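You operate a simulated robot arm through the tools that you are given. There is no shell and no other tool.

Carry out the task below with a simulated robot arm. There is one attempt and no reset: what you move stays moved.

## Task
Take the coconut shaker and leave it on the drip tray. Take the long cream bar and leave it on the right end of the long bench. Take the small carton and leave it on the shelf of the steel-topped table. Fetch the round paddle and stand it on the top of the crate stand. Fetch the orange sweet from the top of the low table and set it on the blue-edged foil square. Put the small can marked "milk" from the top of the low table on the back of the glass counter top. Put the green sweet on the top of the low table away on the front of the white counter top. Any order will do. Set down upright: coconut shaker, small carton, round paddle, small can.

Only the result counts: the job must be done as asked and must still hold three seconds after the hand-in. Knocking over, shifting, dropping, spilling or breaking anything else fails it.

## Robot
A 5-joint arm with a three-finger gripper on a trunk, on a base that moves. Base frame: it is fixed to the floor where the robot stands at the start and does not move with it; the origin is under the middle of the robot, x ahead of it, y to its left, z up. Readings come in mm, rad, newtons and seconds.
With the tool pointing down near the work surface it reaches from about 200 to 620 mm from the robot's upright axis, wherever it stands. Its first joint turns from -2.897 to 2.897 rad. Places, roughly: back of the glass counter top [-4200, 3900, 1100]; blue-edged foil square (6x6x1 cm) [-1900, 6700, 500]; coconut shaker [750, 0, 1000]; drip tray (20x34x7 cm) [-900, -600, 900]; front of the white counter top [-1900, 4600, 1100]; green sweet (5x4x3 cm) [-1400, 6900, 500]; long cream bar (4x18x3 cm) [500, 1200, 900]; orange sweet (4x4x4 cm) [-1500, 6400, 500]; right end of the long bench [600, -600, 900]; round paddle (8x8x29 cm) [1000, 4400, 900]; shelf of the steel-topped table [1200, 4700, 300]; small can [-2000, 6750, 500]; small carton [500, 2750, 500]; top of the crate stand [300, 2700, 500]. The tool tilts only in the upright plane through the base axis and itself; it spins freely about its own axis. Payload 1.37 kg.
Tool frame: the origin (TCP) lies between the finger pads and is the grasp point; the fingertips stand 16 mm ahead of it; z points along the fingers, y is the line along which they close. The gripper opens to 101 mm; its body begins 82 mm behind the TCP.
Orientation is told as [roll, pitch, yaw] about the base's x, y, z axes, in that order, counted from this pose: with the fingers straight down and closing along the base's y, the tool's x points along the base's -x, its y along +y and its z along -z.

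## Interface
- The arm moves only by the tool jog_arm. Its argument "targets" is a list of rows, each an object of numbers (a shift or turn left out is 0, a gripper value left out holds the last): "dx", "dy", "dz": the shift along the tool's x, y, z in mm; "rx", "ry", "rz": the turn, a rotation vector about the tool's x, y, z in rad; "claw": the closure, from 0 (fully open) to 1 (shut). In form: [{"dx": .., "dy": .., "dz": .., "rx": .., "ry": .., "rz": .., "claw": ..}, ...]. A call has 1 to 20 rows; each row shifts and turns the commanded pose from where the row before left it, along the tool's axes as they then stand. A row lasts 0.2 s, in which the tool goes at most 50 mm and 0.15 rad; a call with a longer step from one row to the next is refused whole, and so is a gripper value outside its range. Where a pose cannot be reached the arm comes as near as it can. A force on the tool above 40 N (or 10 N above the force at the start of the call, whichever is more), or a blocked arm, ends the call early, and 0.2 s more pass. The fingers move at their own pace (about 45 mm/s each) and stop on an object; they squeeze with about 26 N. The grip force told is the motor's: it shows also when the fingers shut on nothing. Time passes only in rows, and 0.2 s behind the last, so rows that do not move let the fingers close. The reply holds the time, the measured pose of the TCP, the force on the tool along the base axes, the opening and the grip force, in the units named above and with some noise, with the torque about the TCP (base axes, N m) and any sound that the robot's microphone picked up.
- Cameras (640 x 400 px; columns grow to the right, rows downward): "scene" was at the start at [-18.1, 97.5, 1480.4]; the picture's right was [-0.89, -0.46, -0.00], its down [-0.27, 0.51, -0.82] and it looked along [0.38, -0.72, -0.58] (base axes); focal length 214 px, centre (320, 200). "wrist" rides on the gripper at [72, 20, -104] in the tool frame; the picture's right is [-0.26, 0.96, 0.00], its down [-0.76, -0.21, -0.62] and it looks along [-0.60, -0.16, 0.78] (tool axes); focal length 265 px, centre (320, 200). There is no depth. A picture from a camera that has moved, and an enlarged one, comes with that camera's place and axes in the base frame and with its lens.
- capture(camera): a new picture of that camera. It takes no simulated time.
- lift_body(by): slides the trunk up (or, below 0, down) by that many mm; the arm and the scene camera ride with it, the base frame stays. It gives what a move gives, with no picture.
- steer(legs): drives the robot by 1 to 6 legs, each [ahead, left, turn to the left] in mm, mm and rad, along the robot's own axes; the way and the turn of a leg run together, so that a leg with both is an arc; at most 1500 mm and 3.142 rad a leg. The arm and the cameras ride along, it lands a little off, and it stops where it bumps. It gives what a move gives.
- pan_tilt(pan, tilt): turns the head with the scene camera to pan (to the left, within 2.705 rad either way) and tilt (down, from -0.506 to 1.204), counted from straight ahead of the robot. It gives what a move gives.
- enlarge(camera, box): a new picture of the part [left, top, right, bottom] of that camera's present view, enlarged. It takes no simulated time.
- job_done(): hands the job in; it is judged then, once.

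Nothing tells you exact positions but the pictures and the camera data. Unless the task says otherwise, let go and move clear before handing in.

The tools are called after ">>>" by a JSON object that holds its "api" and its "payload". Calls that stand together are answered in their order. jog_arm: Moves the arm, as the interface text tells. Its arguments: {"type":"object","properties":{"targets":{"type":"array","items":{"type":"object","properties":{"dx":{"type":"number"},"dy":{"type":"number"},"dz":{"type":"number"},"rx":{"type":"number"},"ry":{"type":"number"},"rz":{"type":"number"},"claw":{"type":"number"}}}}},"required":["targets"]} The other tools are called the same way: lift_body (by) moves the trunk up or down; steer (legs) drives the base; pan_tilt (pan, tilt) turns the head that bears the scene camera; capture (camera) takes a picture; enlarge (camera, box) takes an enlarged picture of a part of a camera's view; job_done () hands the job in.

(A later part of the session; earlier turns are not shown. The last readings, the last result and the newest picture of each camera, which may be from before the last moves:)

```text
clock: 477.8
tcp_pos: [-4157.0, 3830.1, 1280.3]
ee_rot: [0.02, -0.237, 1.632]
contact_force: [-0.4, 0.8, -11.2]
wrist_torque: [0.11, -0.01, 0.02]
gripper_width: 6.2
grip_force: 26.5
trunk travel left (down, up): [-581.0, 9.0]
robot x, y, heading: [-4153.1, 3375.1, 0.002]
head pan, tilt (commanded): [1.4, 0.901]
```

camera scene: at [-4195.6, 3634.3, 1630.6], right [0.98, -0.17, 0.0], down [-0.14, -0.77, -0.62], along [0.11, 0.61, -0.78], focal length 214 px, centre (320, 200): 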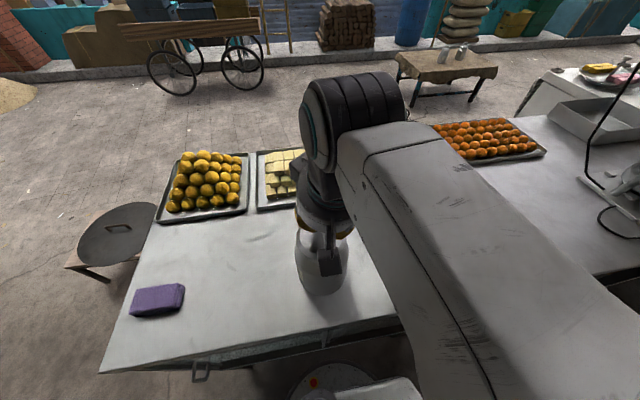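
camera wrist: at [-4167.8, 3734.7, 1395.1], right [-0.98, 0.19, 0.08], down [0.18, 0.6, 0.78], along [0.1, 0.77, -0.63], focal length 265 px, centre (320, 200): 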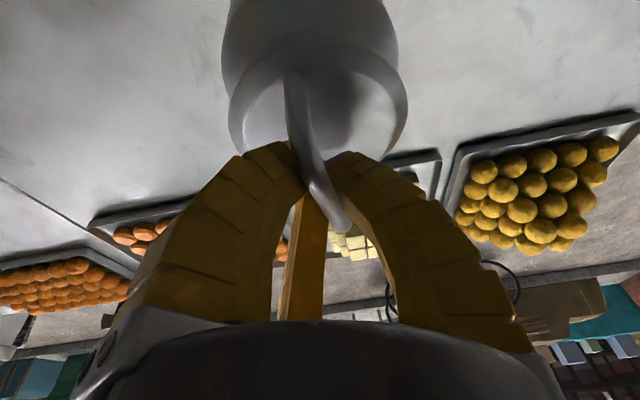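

>>> {"api": "jog_arm", "payload": {"targets": [{"dx": 0.47, "dz": 1.95}, {"dx": 0.47, "dz": 1.95}, {}]}}

>>> {"api": "jog_arm", "payload": {"targets": [{"dx": 0.47, "dz": 1.95}, {}]}}

>>> {"api": "capture", "payload": {"camera": "scene"}}

```text
clock: 478.6
tcp_pos: [-4156.6, 3827.4, 1276.4]
ee_rot: [0.02, -0.238, 1.632]
contact_force: [0.1, -2.9, 1.0]
wrist_torque: [0.07, 0.01, 0.04]
gripper_width: 6.2
grip_force: 26.2
trunk travel left (down, up): [-581.0, 9.0]
robot x, y, heading: [-4147.4, 3383.3, 0.0]
head pan, tilt (commanded): [1.4, 0.901]
```

```text
clock: 479.2
tcp_pos: [-4159.1, 3828.5, 1275.7]
ee_rot: [0.02, -0.239, 1.632]
contact_force: [-0.5, -2.7, -1.8]
wrist_torque: [0.0, 0.01, 0.05]
gripper_width: 6.1
grip_force: 26.1
trunk travel left (down, up): [-581.0, 9.0]
robot x, y, heading: [-4148.3, 3384.0, -0.003]
head pan, tilt (commanded): [1.4, 0.901]
```

```text
taken
camera scene: at [-4195.5, 3631.1, 1631.1], right [0.98, -0.17, 0.0], down [-0.14, -0.77, -0.62], along [0.11, 0.61, -0.78], focal length 214 px, centre (320, 200)
```

scene: 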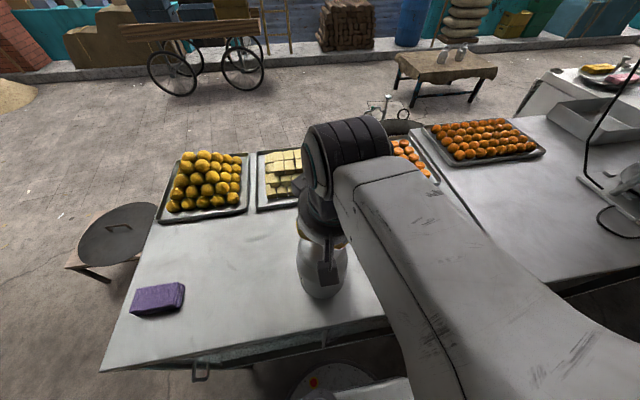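

The weight has gone onto the counter. I lower another 2 mm so that the base settles flat.

>>> {"api": "jog_arm", "payload": {"targets": [{"dx": 0.47, "dz": 1.95}, {}]}}

>>> {"api": "enlarge", "payload": {"camera": "scene", "box": [260, 200, 400, 320]}}

>>> {"api": "capture", "payload": {"camera": "wrist"}}

```text
clock: 479.8
tcp_pos: [-4156.4, 3827.5, 1272.9]
ee_rot: [0.022, -0.238, 1.632]
contact_force: [0.5, -3.3, -0.3]
wrist_torque: [0.05, 0.01, -0.03]
gripper_width: 5.8
grip_force: 25.9
trunk travel left (down, up): [-581.0, 9.0]
robot x, y, heading: [-4150.1, 3380.3, -0.001]
head pan, tilt (commanded): [1.4, 0.901]
```

```text
3.33 times, centred on (330, 260) of scene
camera zoom: at [-4195.5, 3631.1, 1631.1], right [0.98, -0.17, 0.0], down [-0.14, -0.77, -0.62], along [0.11, 0.61, -0.78], focal length 715 px, centre (287, 0)
```

zoom: 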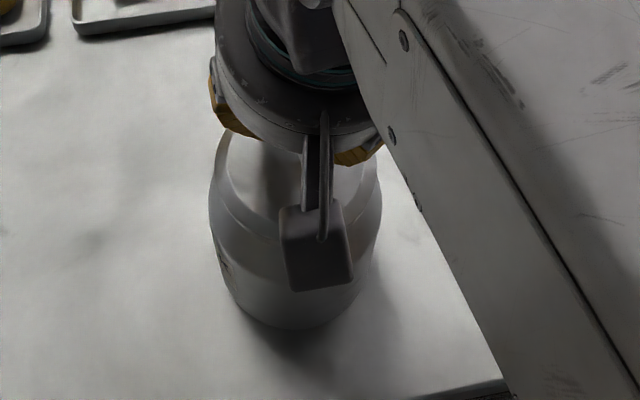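

```text
taken
camera wrist: at [-4167.8, 3731.6, 1359.5], right [-0.98, 0.19, 0.08], down [0.18, 0.6, 0.78], along [0.1, 0.77, -0.62], focal length 265 px, centre (320, 200)
```

wrist: 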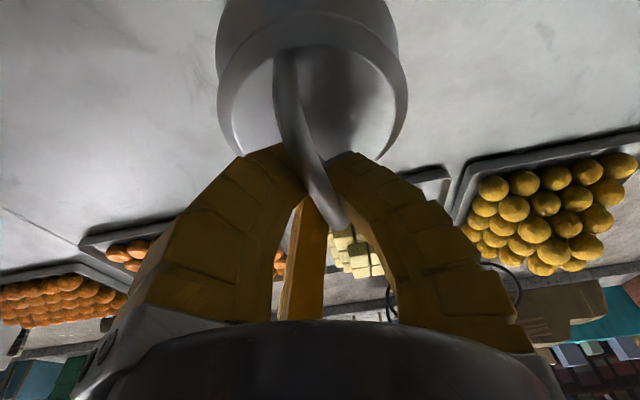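

The can stands on the counter right below the handle's bar, with almost no load on the hand. I open the fingers only as far as fits between the handle's posts.

>>> {"api": "jog_arm", "payload": {"targets": [{"claw": 0.9}, {"claw": 0.82}, {"claw": 0.74}, {"claw": 0.66}, {"claw": 0.6}, {"claw": 0.55}, {}]}}

>>> {"api": "capture", "payload": {"camera": "wrist"}}

>>> {"api": "enlarge", "payload": {"camera": "scene", "box": [260, 200, 400, 320]}}

```text
clock: 481.4
tcp_pos: [-4156.3, 3827.5, 1274.0]
ee_rot: [0.021, -0.239, 1.63]
contact_force: [-0.5, 0.8, -1.1]
wrist_torque: [0.0, -0.01, 0.01]
gripper_width: 49.5
grip_force: 2.6
trunk travel left (down, up): [-581.0, 9.0]
robot x, y, heading: [-4152.9, 3384.1, 0.001]
head pan, tilt (commanded): [1.4, 0.901]
```

```text
taken
camera wrist: at [-4167.8, 3732.1, 1359.5], right [-0.98, 0.19, 0.08], down [0.18, 0.6, 0.78], along [0.1, 0.77, -0.62], focal length 265 px, centre (320, 200)
```

wrist: 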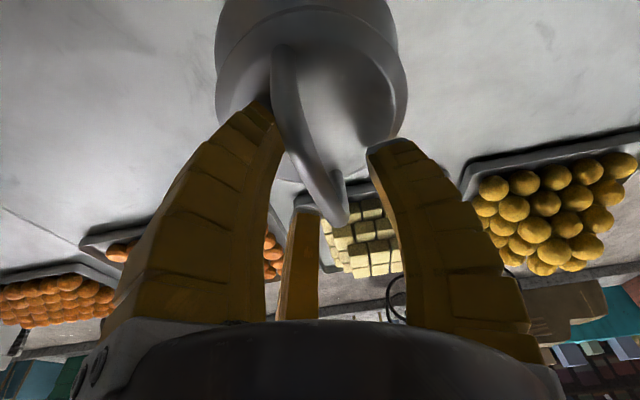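

```text
3.33 times, centred on (330, 260) of scene
camera zoom: at [-4195.5, 3631.6, 1631.1], right [0.98, -0.17, 0.0], down [-0.14, -0.77, -0.62], along [0.11, 0.61, -0.78], focal length 715 px, centre (287, 0)
```

zoom: 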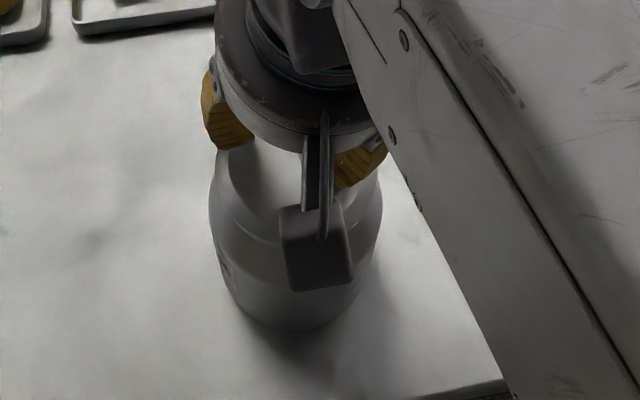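

The can stands free. I withdraw along the finger direction slowly.

>>> {"api": "jog_arm", "payload": {"targets": [{"dz": -6}, {"dz": -8}, {"dz": -10}, {}]}}

>>> {"api": "capture", "payload": {"camera": "wrist"}}

```text
clock: 482.4
tcp_pos: [-4155.7, 3821.1, 1297.0]
ee_rot: [0.021, -0.238, 1.631]
contact_force: [-0.5, 0.2, -0.3]
wrist_torque: [0.0, 0.01, 0.03]
gripper_width: 49.5
grip_force: 3.4
trunk travel left (down, up): [-581.0, 9.0]
robot x, y, heading: [-4155.2, 3383.8, -0.003]
head pan, tilt (commanded): [1.4, 0.901]
```

```text
taken
camera wrist: at [-4166.9, 3726.7, 1383.4], right [-0.98, 0.19, 0.08], down [0.18, 0.6, 0.78], along [0.1, 0.77, -0.62], focal length 265 px, centre (320, 200)
```

wrist: 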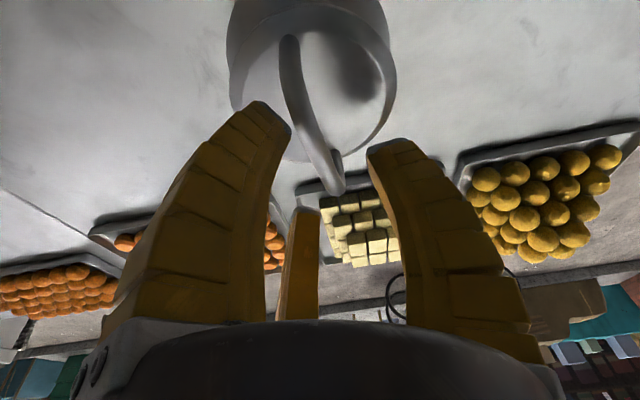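

>>> {"api": "jog_arm", "payload": {"targets": [{"dz": -15}, {"dz": -20}, {"dz": -20}, {}]}}

>>> {"api": "capture", "payload": {"camera": "wrist"}}

```text
clock: 483.4
tcp_pos: [-4155.4, 3810.4, 1350.4]
ee_rot: [0.021, -0.238, 1.632]
contact_force: [0.2, -0.1, -1.0]
wrist_torque: [0.0, 0.0, 0.01]
gripper_width: 49.2
grip_force: 2.8
trunk travel left (down, up): [-581.0, 9.0]
robot x, y, heading: [-4150.7, 3382.5, -0.0]
head pan, tilt (commanded): [1.4, 0.901]
```

```text
taken
camera wrist: at [-4166.2, 3713.5, 1436.9], right [-0.98, 0.19, 0.08], down [0.18, 0.6, 0.78], along [0.1, 0.77, -0.62], focal length 265 px, centre (320, 200)
```

wrist: 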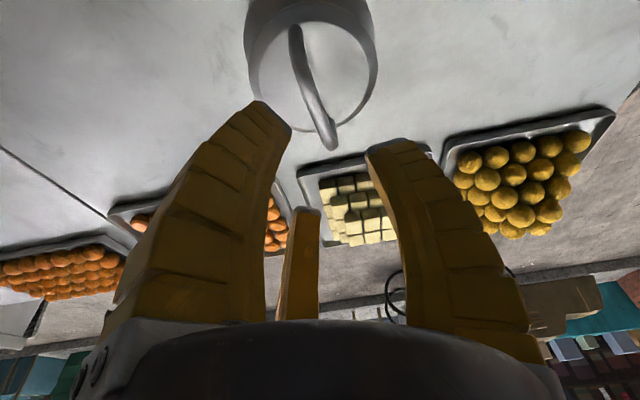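

The can stays put. I drive back from the counter, straighten the tool, and check the can's stand.

>>> {"api": "steer", "payload": {"legs": [[0, -200, 0]]}}

>>> {"api": "jog_arm", "payload": {"targets": [{"ry": 0.08}, {"ry": 0.08}, {"ry": 0.078}, {"dz": 20}, {"dx": 33, "dy": -22, "dz": 10}, {"dx": 33, "dy": -22, "dz": 10}, {"dx": 30, "dy": -35}, {"dx": 30, "dy": -38}, {"dx": 30, "dy": -38}, {"dx": 30, "dy": -38}, {"dx": 30, "dy": -38}, {"dx": 35, "dy": -30}, {"dx": 40, "dy": -10}, {}]}}

>>> {"api": "capture", "payload": {"camera": "scene"}}

>>> {"api": "enlarge", "payload": {"camera": "scene", "box": [240, 120, 400, 260]}}

```text
clock: 485.0
tcp_pos: [-4153.8, 3612.3, 1351.5]
ee_rot: [0.022, -0.238, 1.626]
contact_force: [0.0, -0.4, 0.6]
wrist_torque: [0.03, 0.0, -0.01]
gripper_width: 49.8
grip_force: 3.0
trunk travel left (down, up): [-581.0, 9.0]
robot x, y, heading: [-4149.0, 3188.0, -0.004]
head pan, tilt (commanded): [1.4, 0.901]
```

```text
clock: 488.0
tcp_pos: [-3868.1, 3339.8, 1306.4]
ee_rot: [0.014, 0.009, 1.633]
contact_force: [0.1, 0.7, -1.4]
wrist_torque: [0.01, 0.0, -0.01]
gripper_width: 49.7
grip_force: 2.6
trunk travel left (down, up): [-581.0, 9.0]
robot x, y, heading: [-4149.8, 3181.1, -0.002]
head pan, tilt (commanded): [1.4, 0.901]
```

```text
taken
camera scene: at [-4195.4, 3436.4, 1631.0], right [0.98, -0.18, 0.0], down [-0.14, -0.77, -0.62], along [0.11, 0.61, -0.78], focal length 214 px, centre (320, 200)
```

scene: 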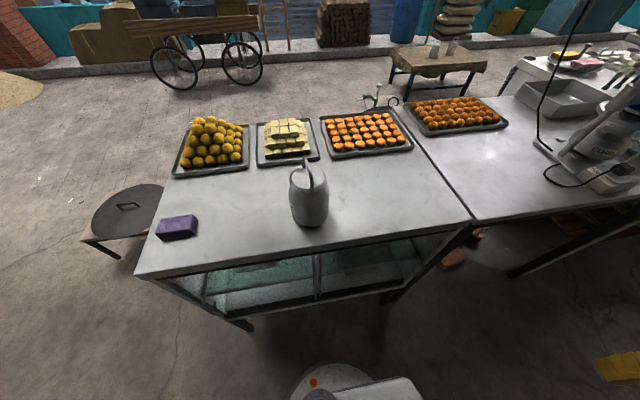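

```text
2.86 times, centred on (320, 190) of scene
camera zoom: at [-4195.4, 3436.4, 1631.0], right [0.98, -0.18, 0.0], down [-0.14, -0.77, -0.62], along [0.11, 0.61, -0.78], focal length 613 px, centre (320, 229)
```

zoom: 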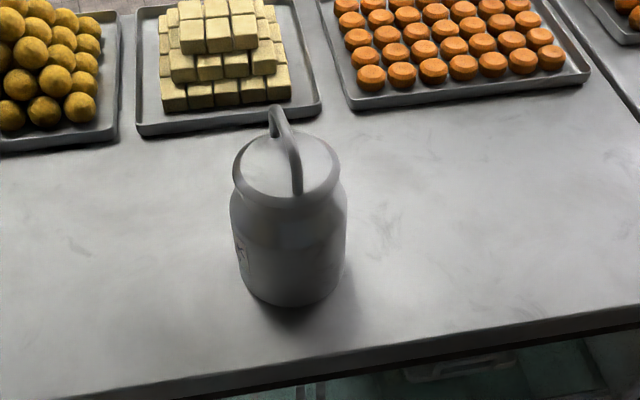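

The milk can stands upright on the back of the glass counter. Last is the green sweet: I lower the trunk and drive back east along the corridor.

>>> {"api": "lift_body", "payload": {"by": -180}}

>>> {"api": "steer", "payload": {"legs": [[1000, 60, 0.002], [1000, 0, 0], [1000, 0, 0], [1000, 0, 0]]}}

```text
clock: 490.0
tcp_pos: [-3869.2, 3340.2, 1126.3]
ee_rot: [0.019, 0.008, 1.633]
contact_force: [-0.5, -0.5, 0.0]
wrist_torque: [0.0, 0.04, -0.02]
gripper_width: 49.5
grip_force: 3.0
trunk travel left (down, up): [-401.0, 189.0]
robot x, y, heading: [-4149.1, 3183.6, -0.008]
head pan, tilt (commanded): [1.4, 0.901]
```

```text
clock: 509.5
tcp_pos: [110.9, 3447.5, 1126.2]
ee_rot: [0.014, 0.009, 1.677]
contact_force: [-0.4, -0.5, -0.4]
wrist_torque: [-0.01, -0.02, 0.0]
gripper_width: 49.6
grip_force: 3.2
trunk travel left (down, up): [-401.0, 189.0]
robot x, y, heading: [-165.9, 3278.8, 0.04]
head pan, tilt (commanded): [1.4, 0.901]
```

>>> {"api": "steer", "payload": {"legs": [[330, 40, -0.04], [0, 1200, 0], [0, 1200, 0]]}}

>>> {"api": "pan_tilt", "payload": {"pan": 2.3, "tilt": 0.4}}

>>> {"api": "capture", "payload": {"camera": "scene"}}

```text
clock: 523.1
tcp_pos: [375.2, 5918.6, 1126.6]
ee_rot: [0.013, 0.009, 1.671]
contact_force: [0.1, -0.1, 0.6]
wrist_torque: [-0.02, 0.0, -0.01]
gripper_width: 49.5
grip_force: 3.0
trunk travel left (down, up): [-401.0, 189.0]
robot x, y, heading: [101.1, 5756.9, 0.029]
head pan, tilt (commanded): [1.4, 0.901]
```

```text
clock: 524.4
tcp_pos: [374.4, 5918.9, 1126.9]
ee_rot: [0.014, 0.009, 1.671]
contact_force: [-0.2, 0.8, 0.2]
wrist_torque: [0.02, 0.01, -0.03]
gripper_width: 49.6
grip_force: 3.4
trunk travel left (down, up): [-401.0, 189.0]
robot x, y, heading: [96.0, 5752.4, 0.031]
head pan, tilt (commanded): [2.3, 0.4]
```

```text
taken
camera scene: at [-28.8, 5993.6, 1494.0], right [0.72, 0.69, 0.0], down [0.27, -0.28, -0.92], along [-0.64, 0.67, -0.39], focal length 214 px, centre (320, 200)
```

scene: 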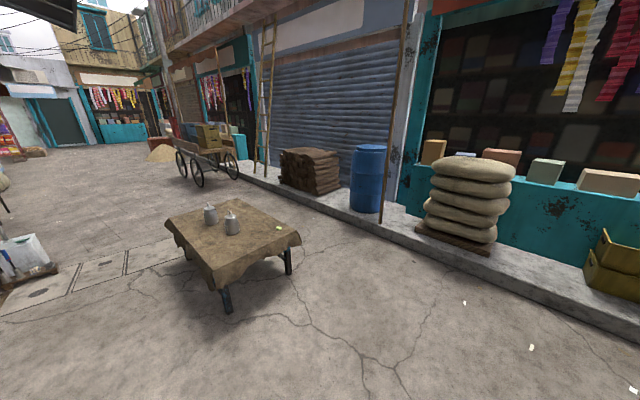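

I turn around to face west and drive to the table's east end, where the green sweet lies.

>>> {"api": "steer", "payload": {"legs": [[0, 0, 3.11], [0, -1180, 0], [900, 0, 0]]}}

>>> {"api": "pan_tilt", "payload": {"pan": 0, "tilt": 0.7}}

>>> {"api": "capture", "payload": {"camera": "scene"}}

```text
clock: 542.0
tcp_pos: [-1103.6, 6789.1, 1126.1]
ee_rot: [0.016, 0.009, -1.522]
contact_force: [0.6, 0.3, 0.8]
wrist_torque: [-0.01, -0.02, 0.0]
gripper_width: 49.6
grip_force: 3.0
trunk travel left (down, up): [-401.0, 189.0]
robot x, y, heading: [-822.7, 6941.2, 3.119]
head pan, tilt (commanded): [2.3, 0.4]
```

```text
clock: 544.1
tcp_pos: [-1105.0, 6788.4, 1126.1]
ee_rot: [0.013, 0.009, -1.521]
contact_force: [-0.5, -0.1, -0.3]
wrist_torque: [-0.03, -0.04, -0.02]
gripper_width: 49.4
grip_force: 2.9
trunk travel left (down, up): [-401.0, 189.0]
robot x, y, heading: [-819.9, 6939.1, 3.126]
head pan, tilt (commanded): [0.0, 0.7]
```

```text
taken
camera scene: at [-847.5, 6764.6, 1467.2], right [0.02, 1.0, 0.0], down [0.64, -0.01, -0.77], along [-0.76, 0.01, -0.64], focal length 214 px, centre (320, 200)
```

scene: 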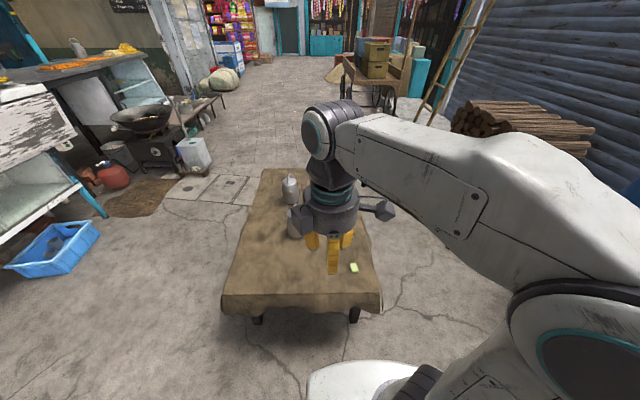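

The green sweet is at about [-1452, 6947]. I move up to the table edge, lower the trunk and bring the hand over the sweet.

>>> {"api": "steer", "payload": {"legs": [[222, 0, 0.02]]}}

>>> {"api": "lift_body", "payload": {"by": -290}}

>>> {"api": "capture", "payload": {"camera": "scene"}}

>>> {"api": "capture", "payload": {"camera": "wrist"}}

```text
clock: 545.9
tcp_pos: [-1325.8, 6784.4, 1126.7]
ee_rot: [0.016, 0.009, -1.499]
contact_force: [0.0, 0.4, -0.2]
wrist_torque: [0.03, 0.0, 0.01]
gripper_width: 49.5
grip_force: 2.9
trunk travel left (down, up): [-401.0, 189.0]
robot x, y, heading: [-1044.3, 6942.1, -3.139]
head pan, tilt (commanded): [0.0, 0.7]
```

```text
clock: 548.8
tcp_pos: [-1325.0, 6783.7, 836.4]
ee_rot: [0.012, 0.008, -1.5]
contact_force: [0.3, 0.0, -0.2]
wrist_torque: [0.0, 0.02, 0.0]
gripper_width: 49.7
grip_force: 3.6
trunk travel left (down, up): [-111.0, 479.0]
robot x, y, heading: [-1042.2, 6943.5, -3.142]
head pan, tilt (commanded): [0.0, 0.7]
```

```text
taken
camera scene: at [-1068.1, 6765.9, 1177.3], right [0.0, 1.0, 0.0], down [0.64, 0.0, -0.77], along [-0.77, 0.0, -0.64], focal length 214 px, centre (320, 200)
```

scene: 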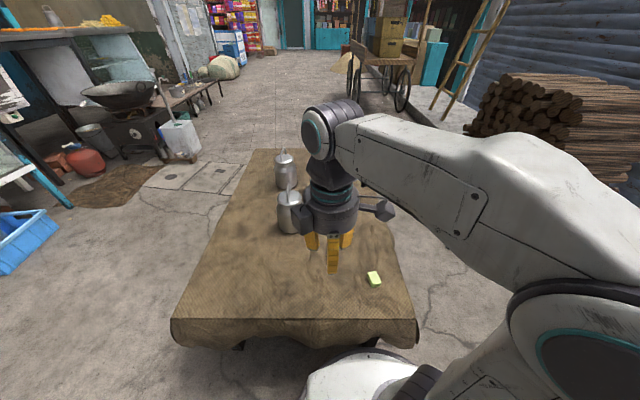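

```text
taken
camera wrist: at [-1311.4, 6855.8, 942.9], right [0.98, -0.2, 0.01], down [-0.16, -0.78, 0.61], along [-0.11, -0.6, -0.79], focal length 265 px, centre (320, 200)
```

wrist: 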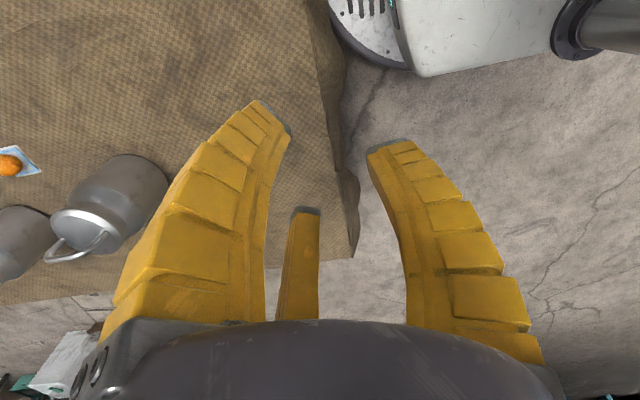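

I move above the sweet, turning the tool so the camera looks along the arm.

>>> {"api": "jog_arm", "payload": {"targets": [{"dx": 33.9, "dy": -22.7, "dz": 20, "claw": 0}, {"dx": 33.9, "dy": -22.7, "dz": 20}, {"dx": 33.9, "dy": -22.7, "dz": 20}, {"dx": 33.9, "dy": -22.7, "dz": 20}, {"dx": 33.9, "dy": -22.7, "dz": 20}, {"rz": 0.149}, {"rz": 0.149}, {"rz": 0.149}, {"rz": 0.149}, {"rz": 0.149}, {"rz": 0.149}, {"rz": 0.149}, {"rz": 0.149}, {"rz": 0.149}, {"rz": 0.149}, {"rz": 0.149}, {}]}}

>>> {"api": "capture", "payload": {"camera": "wrist"}}

>>> {"api": "enlarge", "payload": {"camera": "wrist", "box": [256, 40, 384, 120]}}

```text
clock: 552.4
tcp_pos: [-1449.5, 6945.5, 735.3]
ee_rot: [0.0, 0.014, -3.142]
contact_force: [0.1, 0.1, -1.1]
wrist_torque: [0.0, 0.01, -0.02]
gripper_width: 100.7
grip_force: 0.1
trunk travel left (down, up): [-111.0, 479.0]
robot x, y, heading: [-1044.5, 6938.6, -3.141]
head pan, tilt (commanded): [0.0, 0.7]
```

```text
taken
camera wrist: at [-1377.8, 6925.6, 842.7], right [-0.26, -0.96, 0.0], down [-0.76, 0.21, 0.61], along [-0.59, 0.16, -0.79], focal length 265 px, centre (320, 200)
```

wrist: 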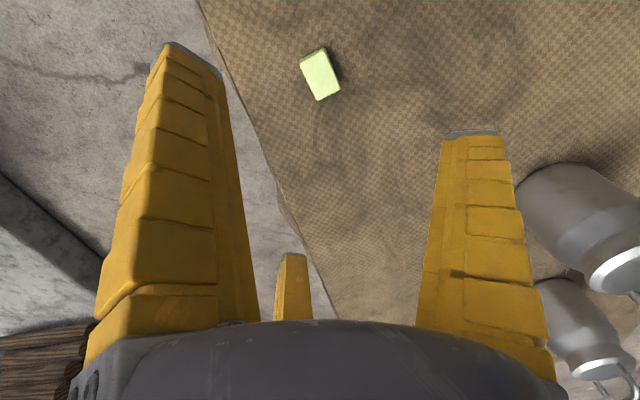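

```text
5.00 times, centred on (320, 80) of wrist
camera zoom: at [-1377.8, 6925.6, 842.7], right [-0.26, -0.96, 0.0], down [-0.76, 0.21, 0.61], along [-0.59, 0.16, -0.79], focal length 1327 px, centre (320, 800)
```

zoom: 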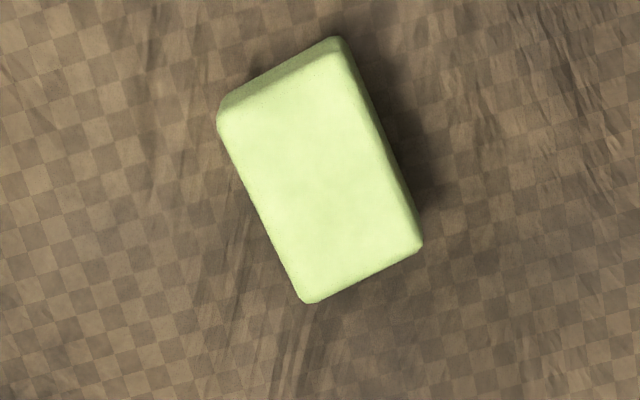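

The green block is about 44×30 mm on top, centred at [-1449, 6944], turned by about 0.18 rad. I align the tool and descend.

>>> {"api": "jog_arm", "payload": {"targets": [{"rz": -0.088}, {"rz": -0.088}, {"dx": 0.3, "dy": -4.2}, {"dz": 45}, {"dz": 45}, {"dz": 45}, {}]}}

>>> {"api": "capture", "payload": {"camera": "wrist"}}

```text
clock: 554.0
tcp_pos: [-1448.7, 6953.3, 598.4]
ee_rot: [0.003, 0.013, -2.965]
contact_force: [-0.7, -0.4, -0.3]
wrist_torque: [-0.02, 0.03, 0.03]
gripper_width: 100.6
grip_force: 0.0
trunk travel left (down, up): [-111.0, 479.0]
robot x, y, heading: [-1042.9, 6940.8, -3.144]
head pan, tilt (commanded): [0.0, 0.7]
```

```text
taken
camera wrist: at [-1375.5, 6944.8, 705.1], right [-0.09, -1.0, 0.0], down [-0.79, 0.07, 0.61], along [-0.61, 0.06, -0.79], focal length 265 px, centre (320, 200)
```

wrist: 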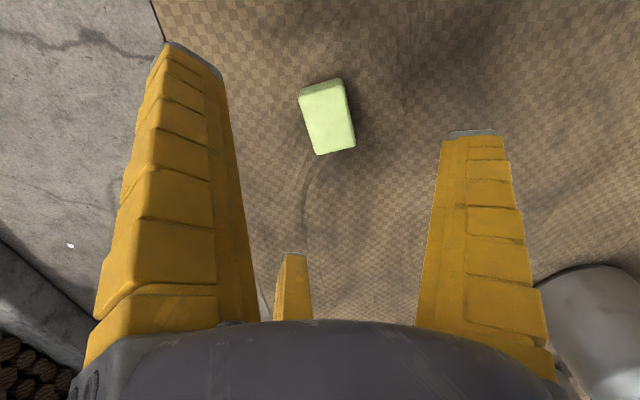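

Aligned. I go down to z≈515 and close.

>>> {"api": "jog_arm", "payload": {"targets": [{"dx": 4, "dz": 30}, {"dz": 30}, {"dz": 18}, {"dz": 7}, {}]}}

>>> {"api": "capture", "payload": {"camera": "wrist"}}

>>> {"api": "jog_arm", "payload": {"targets": [{"claw": 0.2}, {"claw": 0.35}, {"claw": 0.5}, {"claw": 0.7}, {"claw": 0.9}, {"claw": 1}, {}, {}]}}

>>> {"api": "capture", "payload": {"camera": "wrist"}}

```text
clock: 555.2
tcp_pos: [-1442.9, 6953.9, 514.4]
ee_rot: [0.004, 0.013, -2.964]
contact_force: [-0.3, 0.0, -0.4]
wrist_torque: [0.02, 0.0, 0.03]
gripper_width: 100.9
grip_force: 0.0
trunk travel left (down, up): [-111.0, 479.0]
robot x, y, heading: [-1045.0, 6943.4, -3.141]
head pan, tilt (commanded): [0.0, 0.7]
```

```text
taken
camera wrist: at [-1369.7, 6946.7, 621.1], right [-0.09, -1.0, 0.0], down [-0.79, 0.07, 0.61], along [-0.61, 0.06, -0.79], focal length 265 px, centre (320, 200)
```

wrist: 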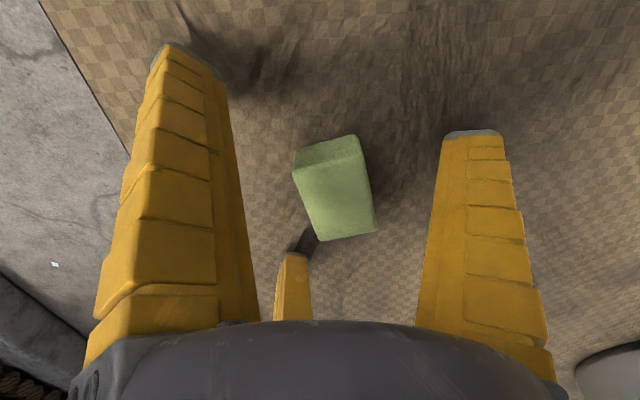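

```text
clock: 557.0
tcp_pos: [-1443.9, 6953.8, 515.7]
ee_rot: [0.002, 0.008, -2.965]
contact_force: [-11.1, 3.2, 24.3]
wrist_torque: [-0.12, 0.67, -0.12]
gripper_width: 36.9
grip_force: 25.2
trunk travel left (down, up): [-111.0, 479.0]
robot x, y, heading: [-1045.7, 6943.1, -3.136]
head pan, tilt (commanded): [0.0, 0.7]
```

```text
taken
camera wrist: at [-1370.6, 6946.8, 622.1], right [-0.09, -1.0, 0.0], down [-0.79, 0.07, 0.61], along [-0.61, 0.06, -0.79], focal length 265 px, centre (320, 200)
```

wrist: 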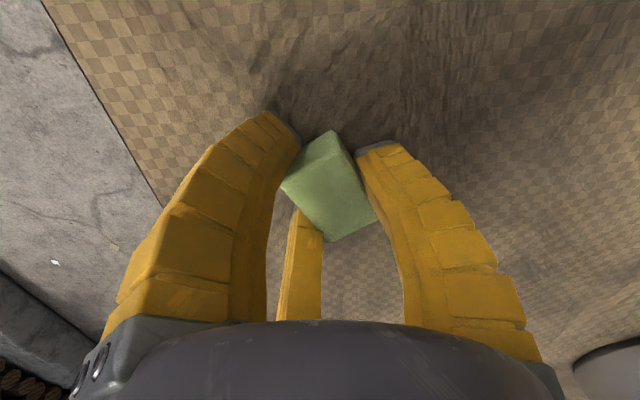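

The sweet is gripped. I lift it carefully.

>>> {"api": "jog_arm", "payload": {"targets": [{"dz": -4}, {"dz": -8}, {"dz": -20}, {"dz": -35}, {"dz": -40}, {"dz": -40}, {}]}}

>>> {"api": "capture", "payload": {"camera": "wrist"}}

```text
clock: 558.6
tcp_pos: [-1446.9, 6951.0, 665.0]
ee_rot: [0.003, 0.013, -2.964]
contact_force: [-0.7, 0.2, -1.0]
wrist_torque: [0.02, 0.02, 0.0]
gripper_width: 35.2
grip_force: 26.0
trunk travel left (down, up): [-111.0, 479.0]
robot x, y, heading: [-1043.6, 6942.1, -3.139]
head pan, tilt (commanded): [0.0, 0.7]
```

```text
taken
camera wrist: at [-1372.7, 6944.0, 771.1], right [-0.09, -1.0, 0.0], down [-0.79, 0.07, 0.61], along [-0.61, 0.06, -0.79], focal length 265 px, centre (320, 200)
```

wrist: 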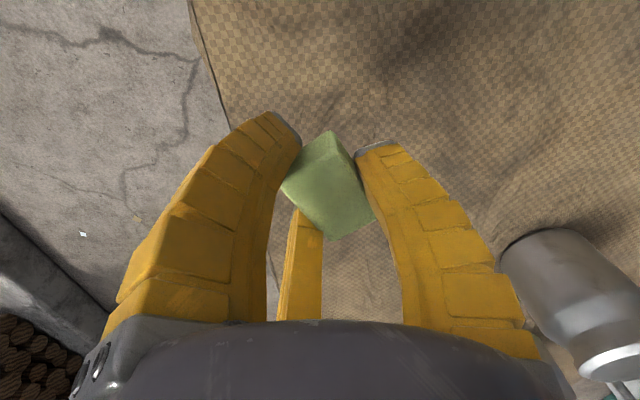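

The green sweet is held. I raise the trunk, back off and turn toward the white counter.

>>> {"api": "lift_body", "payload": {"by": 290}}

>>> {"api": "steer", "payload": {"legs": [[-300, 0, 0], [0, 0, 1.57], [700, 0, 0], [750, 0, 0]]}}

>>> {"api": "pan_tilt", "payload": {"pan": -0.7, "tilt": 0.4}}

>>> {"api": "capture", "payload": {"camera": "scene"}}

>>> {"api": "enlarge", "payload": {"camera": "scene", "box": [200, 80, 440, 230]}}

```text
clock: 561.5
tcp_pos: [-1446.3, 6952.1, 953.3]
ee_rot: [0.003, 0.015, -2.964]
contact_force: [0.3, -0.2, -0.4]
wrist_torque: [-0.05, 0.02, 0.0]
gripper_width: 35.0
grip_force: 26.4
trunk travel left (down, up): [-401.0, 189.0]
robot x, y, heading: [-1045.1, 6938.2, -3.142]
head pan, tilt (commanded): [0.0, 0.7]
```

```text
clock: 574.6
tcp_pos: [-703.4, 5085.8, 954.0]
ee_rot: [0.002, 0.014, -1.37]
contact_force: [-0.4, 0.1, -1.3]
wrist_torque: [0.04, 0.01, -0.04]
gripper_width: 33.5
grip_force: 25.7
trunk travel left (down, up): [-401.0, 189.0]
robot x, y, heading: [-705.3, 5491.4, -1.543]
head pan, tilt (commanded): [0.0, 0.7]
```

```text
clock: 575.6
tcp_pos: [-703.2, 5085.9, 954.5]
ee_rot: [0.004, 0.012, -1.37]
contact_force: [0.5, 1.4, -0.7]
wrist_torque: [0.02, -0.02, 0.0]
gripper_width: 33.4
grip_force: 25.9
trunk travel left (down, up): [-401.0, 189.0]
robot x, y, heading: [-707.7, 5489.9, -1.546]
head pan, tilt (commanded): [-0.7, 0.4]
```

```text
taken
camera scene: at [-585.7, 5480.0, 1494.1], right [-0.78, 0.62, 0.0], down [0.24, 0.3, -0.92], along [-0.57, -0.72, -0.39], focal length 214 px, centre (320, 200)
```

scene: 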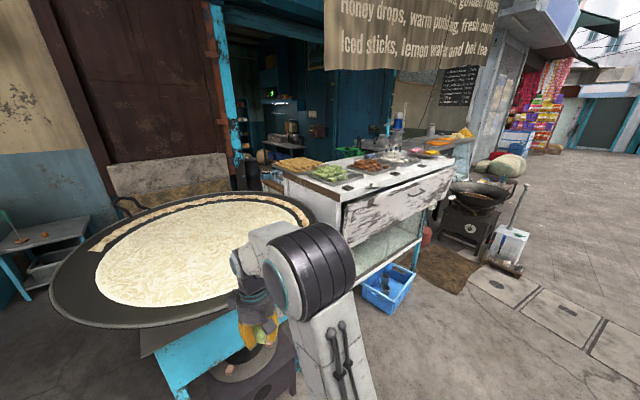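

```text
2.67 times, centred on (320, 155) of scene
camera zoom: at [-585.7, 5480.0, 1494.1], right [-0.78, 0.62, 0.0], down [0.24, 0.3, -0.92], along [-0.57, -0.72, -0.39], focal length 572 px, centre (320, 320)
```

zoom: 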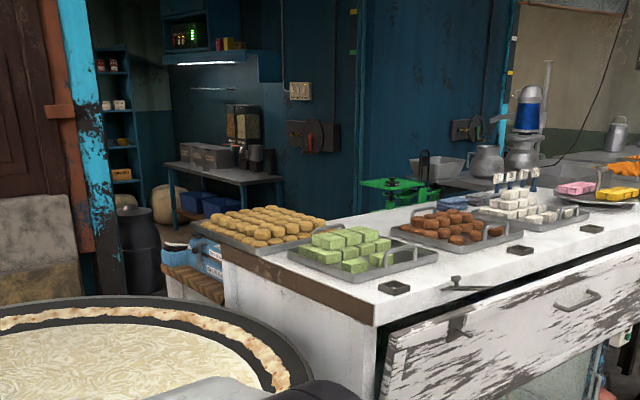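

The white counter has sweet trays on it and a strip along its front with small dark dishes. I raise and retract the hand, then move in front of the counter to see the free spots.

>>> {"api": "jog_arm", "payload": {"targets": [{"dx": 19.6, "dy": 4, "dz": -38}, {"dx": 19.6, "dy": 4, "dz": -38}, {"dx": 19.6, "dy": 4, "dz": -38}, {"dx": 19.6, "dy": 4, "dz": -38}, {"dx": 19.6, "dy": 4, "dz": -38}, {}]}}

>>> {"api": "steer", "payload": {"legs": [[0, -600, -0.02], [0, -550, 0]]}}

>>> {"api": "pan_tilt", "payload": {"pan": 0, "tilt": 0.5}}

>>> {"api": "capture", "payload": {"camera": "scene"}}

```text
clock: 577.0
tcp_pos: [-706.4, 5187.8, 1148.9]
ee_rot: [0.001, 0.014, -1.367]
contact_force: [0.0, 0.5, -0.3]
wrist_torque: [0.01, -0.02, 0.0]
gripper_width: 33.5
grip_force: 25.7
trunk travel left (down, up): [-401.0, 189.0]
robot x, y, heading: [-705.4, 5488.4, -1.546]
head pan, tilt (commanded): [-0.7, 0.4]
```

```text
clock: 583.3
tcp_pos: [-1870.3, 5166.6, 1147.0]
ee_rot: [0.005, 0.014, -1.372]
contact_force: [0.6, 0.2, -1.2]
wrist_torque: [0.0, 0.0, -0.01]
gripper_width: 33.4
grip_force: 26.0
trunk travel left (down, up): [-401.0, 189.0]
robot x, y, heading: [-1866.8, 5465.3, -1.547]
head pan, tilt (commanded): [-0.7, 0.4]
```

```text
clock: 584.3
tcp_pos: [-1869.6, 5166.3, 1147.4]
ee_rot: [0.003, 0.014, -1.374]
contact_force: [-0.9, -0.2, -1.0]
wrist_torque: [0.02, 0.03, 0.01]
gripper_width: 33.3
grip_force: 26.1
trunk travel left (down, up): [-401.0, 189.0]
robot x, y, heading: [-1868.7, 5468.0, -1.549]
head pan, tilt (commanded): [0.0, 0.499]
```

```text
taken
camera scene: at [-1689.3, 5440.1, 1485.0], right [-1.0, -0.02, 0.0], down [-0.01, 0.48, -0.88], along [0.02, -0.88, -0.48], focal length 214 px, centre (320, 200)
```

scene: 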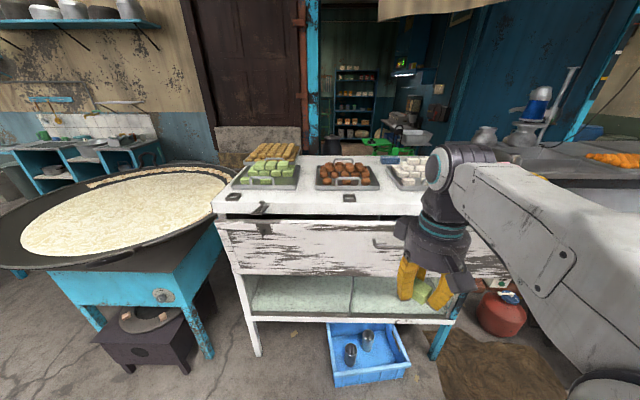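

>>> {"api": "enlarge", "payload": {"camera": "scene", "box": [200, 140, 440, 290]}}

>>> {"api": "lift_body", "payload": {"by": 180}}

>>> {"api": "pan_tilt", "payload": {"pan": -0.1, "tilt": 0.7}}

>>> {"api": "capture", "payload": {"camera": "scene"}}

>>> {"api": "enlarge", "payload": {"camera": "scene", "box": [200, 100, 440, 250]}}

```text
2.67 times, centred on (320, 215) of scene
camera zoom: at [-1689.3, 5440.1, 1485.0], right [-1.0, -0.02, 0.0], down [-0.01, 0.48, -0.88], along [0.02, -0.88, -0.48], focal length 572 px, centre (320, 160)
```

zoom: 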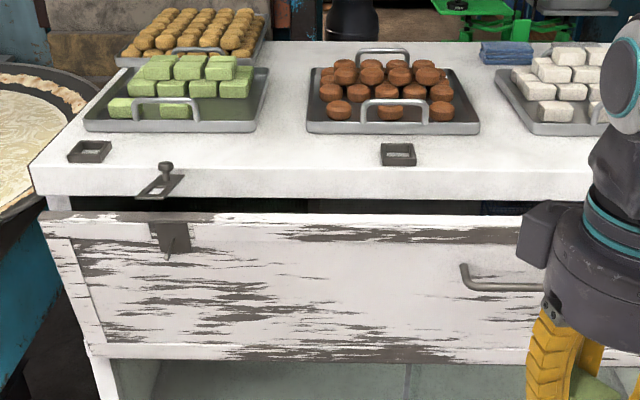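

```text
clock: 586.3
tcp_pos: [-1870.2, 5167.8, 1326.8]
ee_rot: [0.005, 0.011, -1.374]
contact_force: [-0.4, -0.2, -1.3]
wrist_torque: [0.02, -0.01, -0.02]
gripper_width: 33.3
grip_force: 26.0
trunk travel left (down, up): [-581.0, 9.0]
robot x, y, heading: [-1865.3, 5470.2, -1.547]
head pan, tilt (commanded): [0.0, 0.499]
```

```text
clock: 587.1
tcp_pos: [-1870.4, 5166.5, 1327.9]
ee_rot: [0.003, 0.013, -1.376]
contact_force: [-0.1, -0.1, -0.6]
wrist_torque: [-0.01, 0.0, 0.0]
gripper_width: 33.5
grip_force: 26.1
trunk travel left (down, up): [-581.0, 9.0]
robot x, y, heading: [-1865.4, 5466.1, -1.55]
head pan, tilt (commanded): [-0.099, 0.7]
```

```text
taken
camera scene: at [-1697.7, 5446.4, 1647.3], right [-1.0, 0.08, 0.0], down [0.05, 0.64, -0.77], along [-0.06, -0.76, -0.64], focal length 214 px, centre (320, 200)
```

scene: 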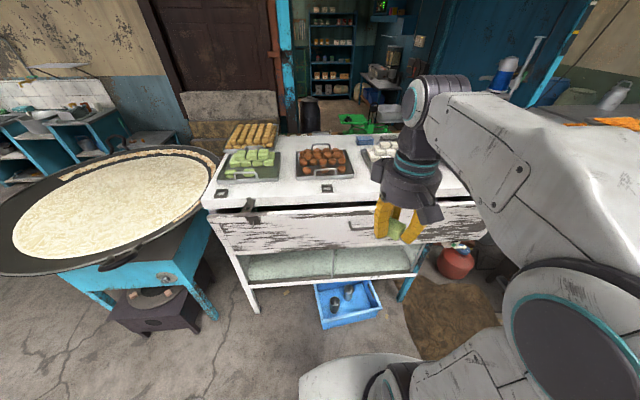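

```text
2.67 times, centred on (320, 175) of scene
camera zoom: at [-1697.7, 5446.4, 1647.3], right [-1.0, 0.08, 0.0], down [0.05, 0.64, -0.77], along [-0.06, -0.76, -0.64], focal length 572 px, centre (320, 267)
```

zoom: 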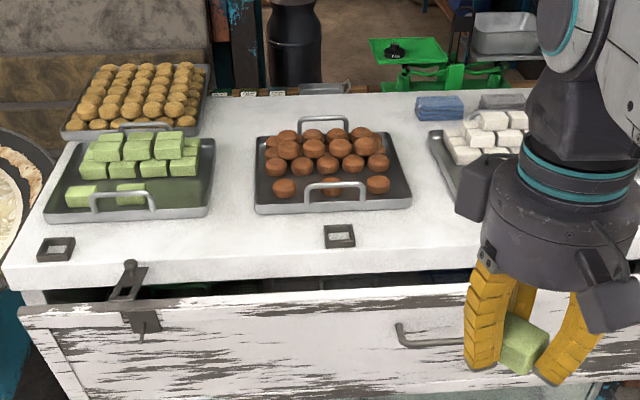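

The counter top is at z≈1114; its front strip (y≈4673–4820) is free except for small frames at x≈-1353 and -1783. I move closer and look with the wrist camera at the strip near x≈-1880.

>>> {"api": "steer", "payload": {"legs": [[245, 0, -0.02]]}}

>>> {"api": "capture", "payload": {"camera": "wrist"}}

>>> {"api": "capture", "payload": {"camera": "scene"}}

```text
clock: 588.8
tcp_pos: [-1869.6, 4924.8, 1327.6]
ee_rot: [0.005, 0.014, -1.384]
contact_force: [-0.9, 0.7, -0.8]
wrist_torque: [0.03, 0.0, -0.01]
gripper_width: 33.0
grip_force: 25.7
trunk travel left (down, up): [-581.0, 9.0]
robot x, y, heading: [-1862.6, 5227.8, -1.565]
head pan, tilt (commanded): [-0.099, 0.7]
```

```text
taken
camera wrist: at [-1862.3, 4997.3, 1434.5], right [1.0, -0.08, 0.0], down [-0.06, -0.79, 0.61], along [-0.05, -0.61, -0.79], focal length 265 px, centre (320, 200)
```

wrist: 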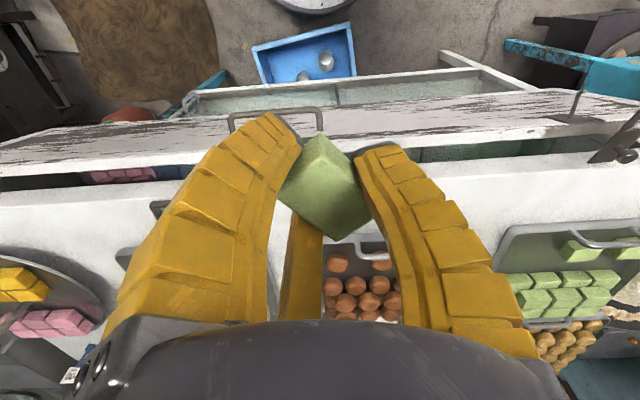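

```text
taken
camera scene: at [-1694.0, 5202.4, 1647.2], right [-1.0, 0.09, 0.0], down [0.06, 0.64, -0.76], along [-0.07, -0.76, -0.64], focal length 214 px, centre (320, 200)
```

scene: 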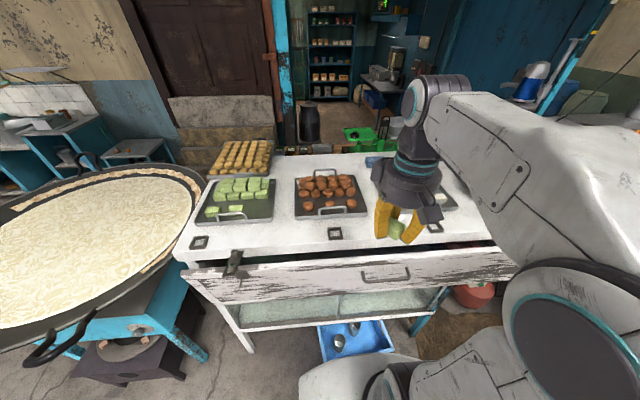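

There is free space on the front strip between the frames at x≈-1783 and x≈-2130. I move over [-1955, 4752] and look.

>>> {"api": "jog_arm", "payload": {"targets": [{"dx": -30.6, "dy": -23.1, "dz": 12}, {"dx": -30.6, "dy": -23.1, "dz": 12}, {"dx": -30.6, "dy": -23.1, "dz": 12}, {"dx": -30.6, "dy": -23.1, "dz": 12}, {"dx": -30.6, "dy": -23.1, "dz": 12}, {}]}}

>>> {"api": "capture", "payload": {"camera": "wrist"}}

>>> {"api": "capture", "payload": {"camera": "scene"}}

```text
clock: 590.2
tcp_pos: [-1950.5, 4758.4, 1267.0]
ee_rot: [0.005, 0.012, -1.383]
contact_force: [0.5, 0.3, -1.7]
wrist_torque: [-0.03, 0.0, 0.0]
gripper_width: 33.3
grip_force: 26.0
trunk travel left (down, up): [-581.0, 9.0]
robot x, y, heading: [-1865.0, 5227.8, -1.556]
head pan, tilt (commanded): [-0.099, 0.7]
```

```text
taken
camera wrist: at [-1945.1, 4830.7, 1373.4], right [1.0, -0.08, 0.0], down [-0.06, -0.79, 0.61], along [-0.05, -0.61, -0.79], focal length 265 px, centre (320, 200)
```

wrist: 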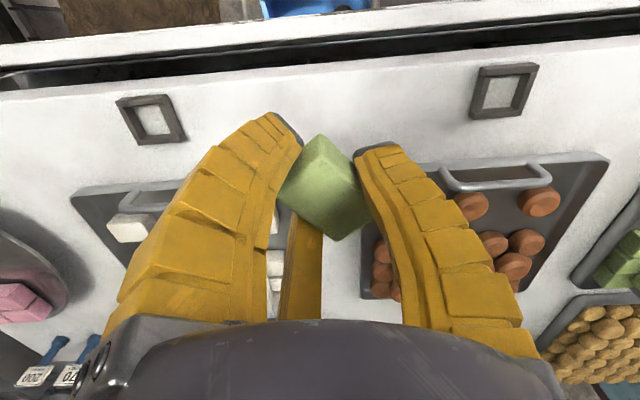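

```text
taken
camera scene: at [-1693.8, 5204.5, 1647.2], right [-1.0, 0.09, 0.0], down [0.06, 0.64, -0.77], along [-0.07, -0.76, -0.64], focal length 214 px, centre (320, 200)
```

scene: 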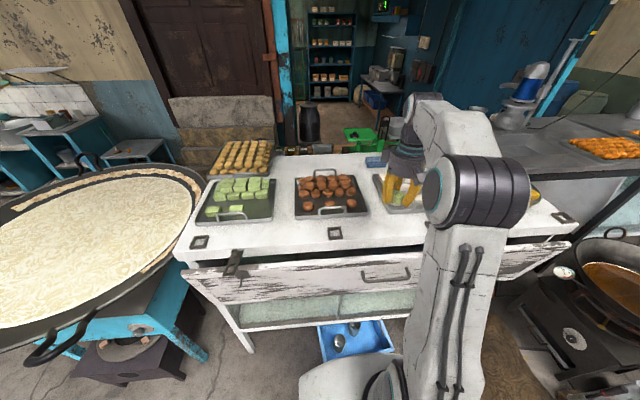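

The spot lies on the strip but a bit near the front edge. I shift 36 mm further in, to y≈4722, and descend.

>>> {"api": "jog_arm", "payload": {"targets": [{"dx": -33.7, "dy": -15.5}, {"dz": 30}, {"dz": 30}, {"dz": 25}, {}]}}

>>> {"api": "capture", "payload": {"camera": "wrist"}}

```text
clock: 591.4
tcp_pos: [-1960.6, 4720.0, 1180.6]
ee_rot: [0.005, 0.012, -1.384]
contact_force: [0.0, 0.7, 0.2]
wrist_torque: [0.01, -0.01, -0.03]
gripper_width: 33.4
grip_force: 26.3
trunk travel left (down, up): [-581.0, 9.0]
robot x, y, heading: [-1863.2, 5223.9, -1.554]
head pan, tilt (commanded): [-0.099, 0.7]
```

```text
taken
camera wrist: at [-1954.8, 4792.7, 1287.0], right [1.0, -0.08, 0.0], down [-0.06, -0.79, 0.61], along [-0.05, -0.61, -0.79], focal length 265 px, centre (320, 200)
```

wrist: 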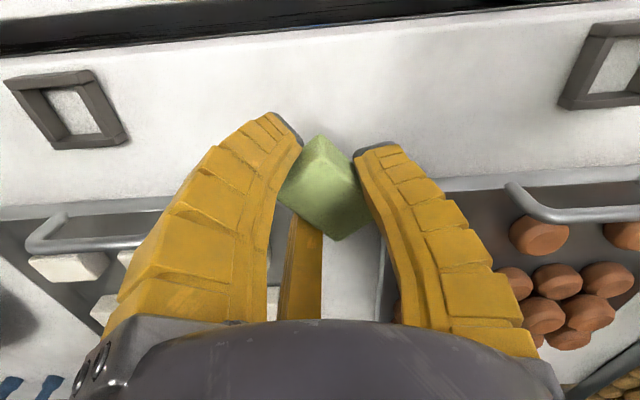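

>>> {"api": "jog_arm", "payload": {"targets": [{"dz": 18}, {"dz": 12}, {"dz": 6}, {}]}}

>>> {"api": "jog_arm", "payload": {"targets": [{"dz": 2.5}, {"dz": 2.5}, {"dz": 2}, {}]}}

```text
clock: 592.4
tcp_pos: [-1962.6, 4720.4, 1145.5]
ee_rot: [0.005, 0.012, -1.385]
contact_force: [-0.2, 0.2, -1.3]
wrist_torque: [-0.02, -0.04, 0.01]
gripper_width: 33.0
grip_force: 25.9
trunk travel left (down, up): [-581.0, 9.0]
robot x, y, heading: [-1859.8, 5223.1, -1.561]
head pan, tilt (commanded): [-0.099, 0.7]
```

```text
clock: 593.4
tcp_pos: [-1961.9, 4720.9, 1138.3]
ee_rot: [0.007, 0.011, -1.384]
contact_force: [-0.7, -0.7, -0.6]
wrist_torque: [0.0, 0.0, 0.04]
gripper_width: 32.9
grip_force: 26.3
trunk travel left (down, up): [-581.0, 9.0]
robot x, y, heading: [-1864.4, 5226.1, -1.559]
head pan, tilt (commanded): [-0.099, 0.7]
```

>>> {"api": "jog_arm", "payload": {"targets": [{"dz": 2}, {"dz": 2}, {}]}}

>>> {"api": "jog_arm", "payload": {"targets": [{"dz": 2}, {"dz": 2}, {}]}}

>>> {"api": "capture", "payload": {"camera": "wrist"}}

```text
clock: 594.2
tcp_pos: [-1962.7, 4721.5, 1132.7]
ee_rot: [0.006, 0.012, -1.384]
contact_force: [0.5, -0.3, 0.4]
wrist_torque: [0.03, 0.02, -0.02]
gripper_width: 32.9
grip_force: 25.8
trunk travel left (down, up): [-581.0, 9.0]
robot x, y, heading: [-1862.0, 5225.9, -1.559]
head pan, tilt (commanded): [-0.099, 0.7]
```

```text
clock: 595.0
tcp_pos: [-1963.5, 4721.0, 1128.4]
ee_rot: [0.005, 0.011, -1.385]
contact_force: [0.0, 0.6, 0.7]
wrist_torque: [0.0, 0.0, 0.0]
gripper_width: 33.1
grip_force: 26.3
trunk travel left (down, up): [-581.0, 9.0]
robot x, y, heading: [-1863.0, 5227.5, -1.557]
head pan, tilt (commanded): [-0.099, 0.7]
```

```text
taken
camera wrist: at [-1956.9, 4793.4, 1235.6], right [1.0, -0.08, 0.0], down [-0.06, -0.79, 0.61], along [-0.05, -0.61, -0.79], focal length 265 px, centre (320, 200)
```

wrist: 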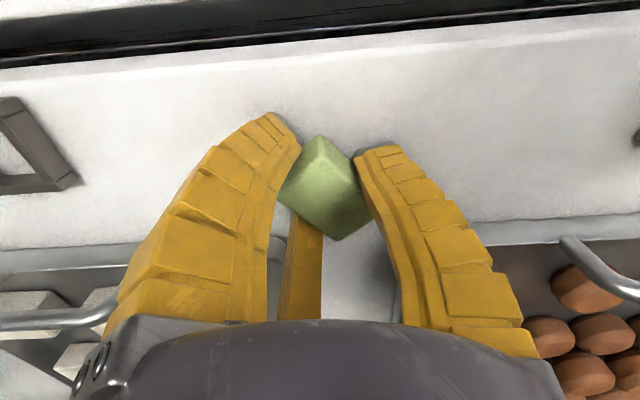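

No contact yet; I keep lowering in small steps.

>>> {"api": "jog_arm", "payload": {"targets": [{"dz": 2}, {"dz": 2}, {}]}}

>>> {"api": "jog_arm", "payload": {"targets": [{"dz": 2}, {"dz": 2}, {}]}}

>>> {"api": "jog_arm", "payload": {"targets": [{"dz": 2}, {"dz": 2}, {}]}}

```text
clock: 595.8
tcp_pos: [-1963.3, 4720.9, 1124.9]
ee_rot: [0.006, 0.009, -1.384]
contact_force: [-2.6, 1.3, 8.4]
wrist_torque: [-0.26, 0.12, -0.08]
gripper_width: 33.1
grip_force: 26.2
trunk travel left (down, up): [-581.0, 9.0]
robot x, y, heading: [-1862.7, 5226.4, -1.557]
head pan, tilt (commanded): [-0.099, 0.7]
```

```text
clock: 596.8
tcp_pos: [-1963.1, 4719.5, 1125.8]
ee_rot: [-0.002, 0.0, -1.383]
contact_force: [1.2, 5.7, 14.7]
wrist_torque: [-0.02, -0.14, 0.05]
gripper_width: 33.2
grip_force: 25.3
trunk travel left (down, up): [-581.0, 9.0]
robot x, y, heading: [-1861.4, 5222.6, -1.562]
head pan, tilt (commanded): [-0.099, 0.7]
stopped in row 3: the force on the tool passed its limit at 40 N (the readings are from after the stop); the commanded pose is now the measured one
```

```text
clock: 597.4
tcp_pos: [-1964.0, 4719.8, 1127.1]
ee_rot: [-0.005, -0.011, -1.383]
contact_force: [1.7, 7.8, 17.8]
wrist_torque: [0.08, -0.2, 0.1]
gripper_width: 33.1
grip_force: 25.9
trunk travel left (down, up): [-581.0, 9.0]
robot x, y, heading: [-1863.0, 5224.1, -1.559]
head pan, tilt (commanded): [-0.099, 0.7]
stopped in row 3: the force on the tool passed its limit at 41 N (the readings are from after the stop); the commanded pose is now the measured one
```

Contact is made. I ease up 2 mm and check before releasing.

>>> {"api": "jog_arm", "payload": {"targets": [{"dz": -2}, {}]}}

>>> {"api": "capture", "payload": {"camera": "wrist"}}

```text
clock: 598.0
tcp_pos: [-1963.9, 4718.5, 1125.2]
ee_rot: [-0.002, -0.01, -1.384]
contact_force: [0.1, 6.7, 13.8]
wrist_torque: [0.04, -0.15, 0.07]
gripper_width: 33.1
grip_force: 25.7
trunk travel left (down, up): [-581.0, 9.0]
robot x, y, heading: [-1862.9, 5225.8, -1.56]
head pan, tilt (commanded): [-0.099, 0.7]
```

```text
taken
camera wrist: at [-1956.7, 4793.7, 1230.7], right [1.0, -0.08, 0.0], down [-0.06, -0.78, 0.63], along [-0.05, -0.63, -0.78], focal length 265 px, centre (320, 200)
```

wrist: 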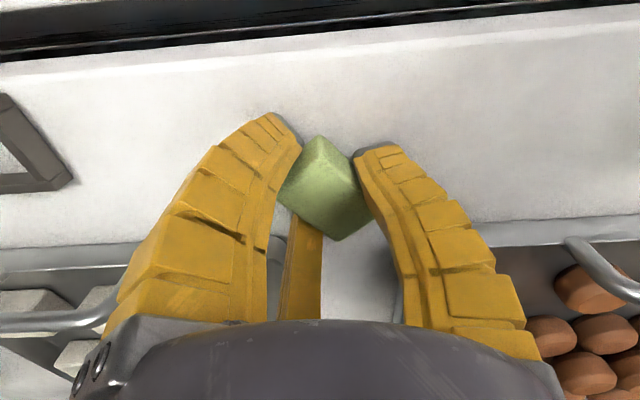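

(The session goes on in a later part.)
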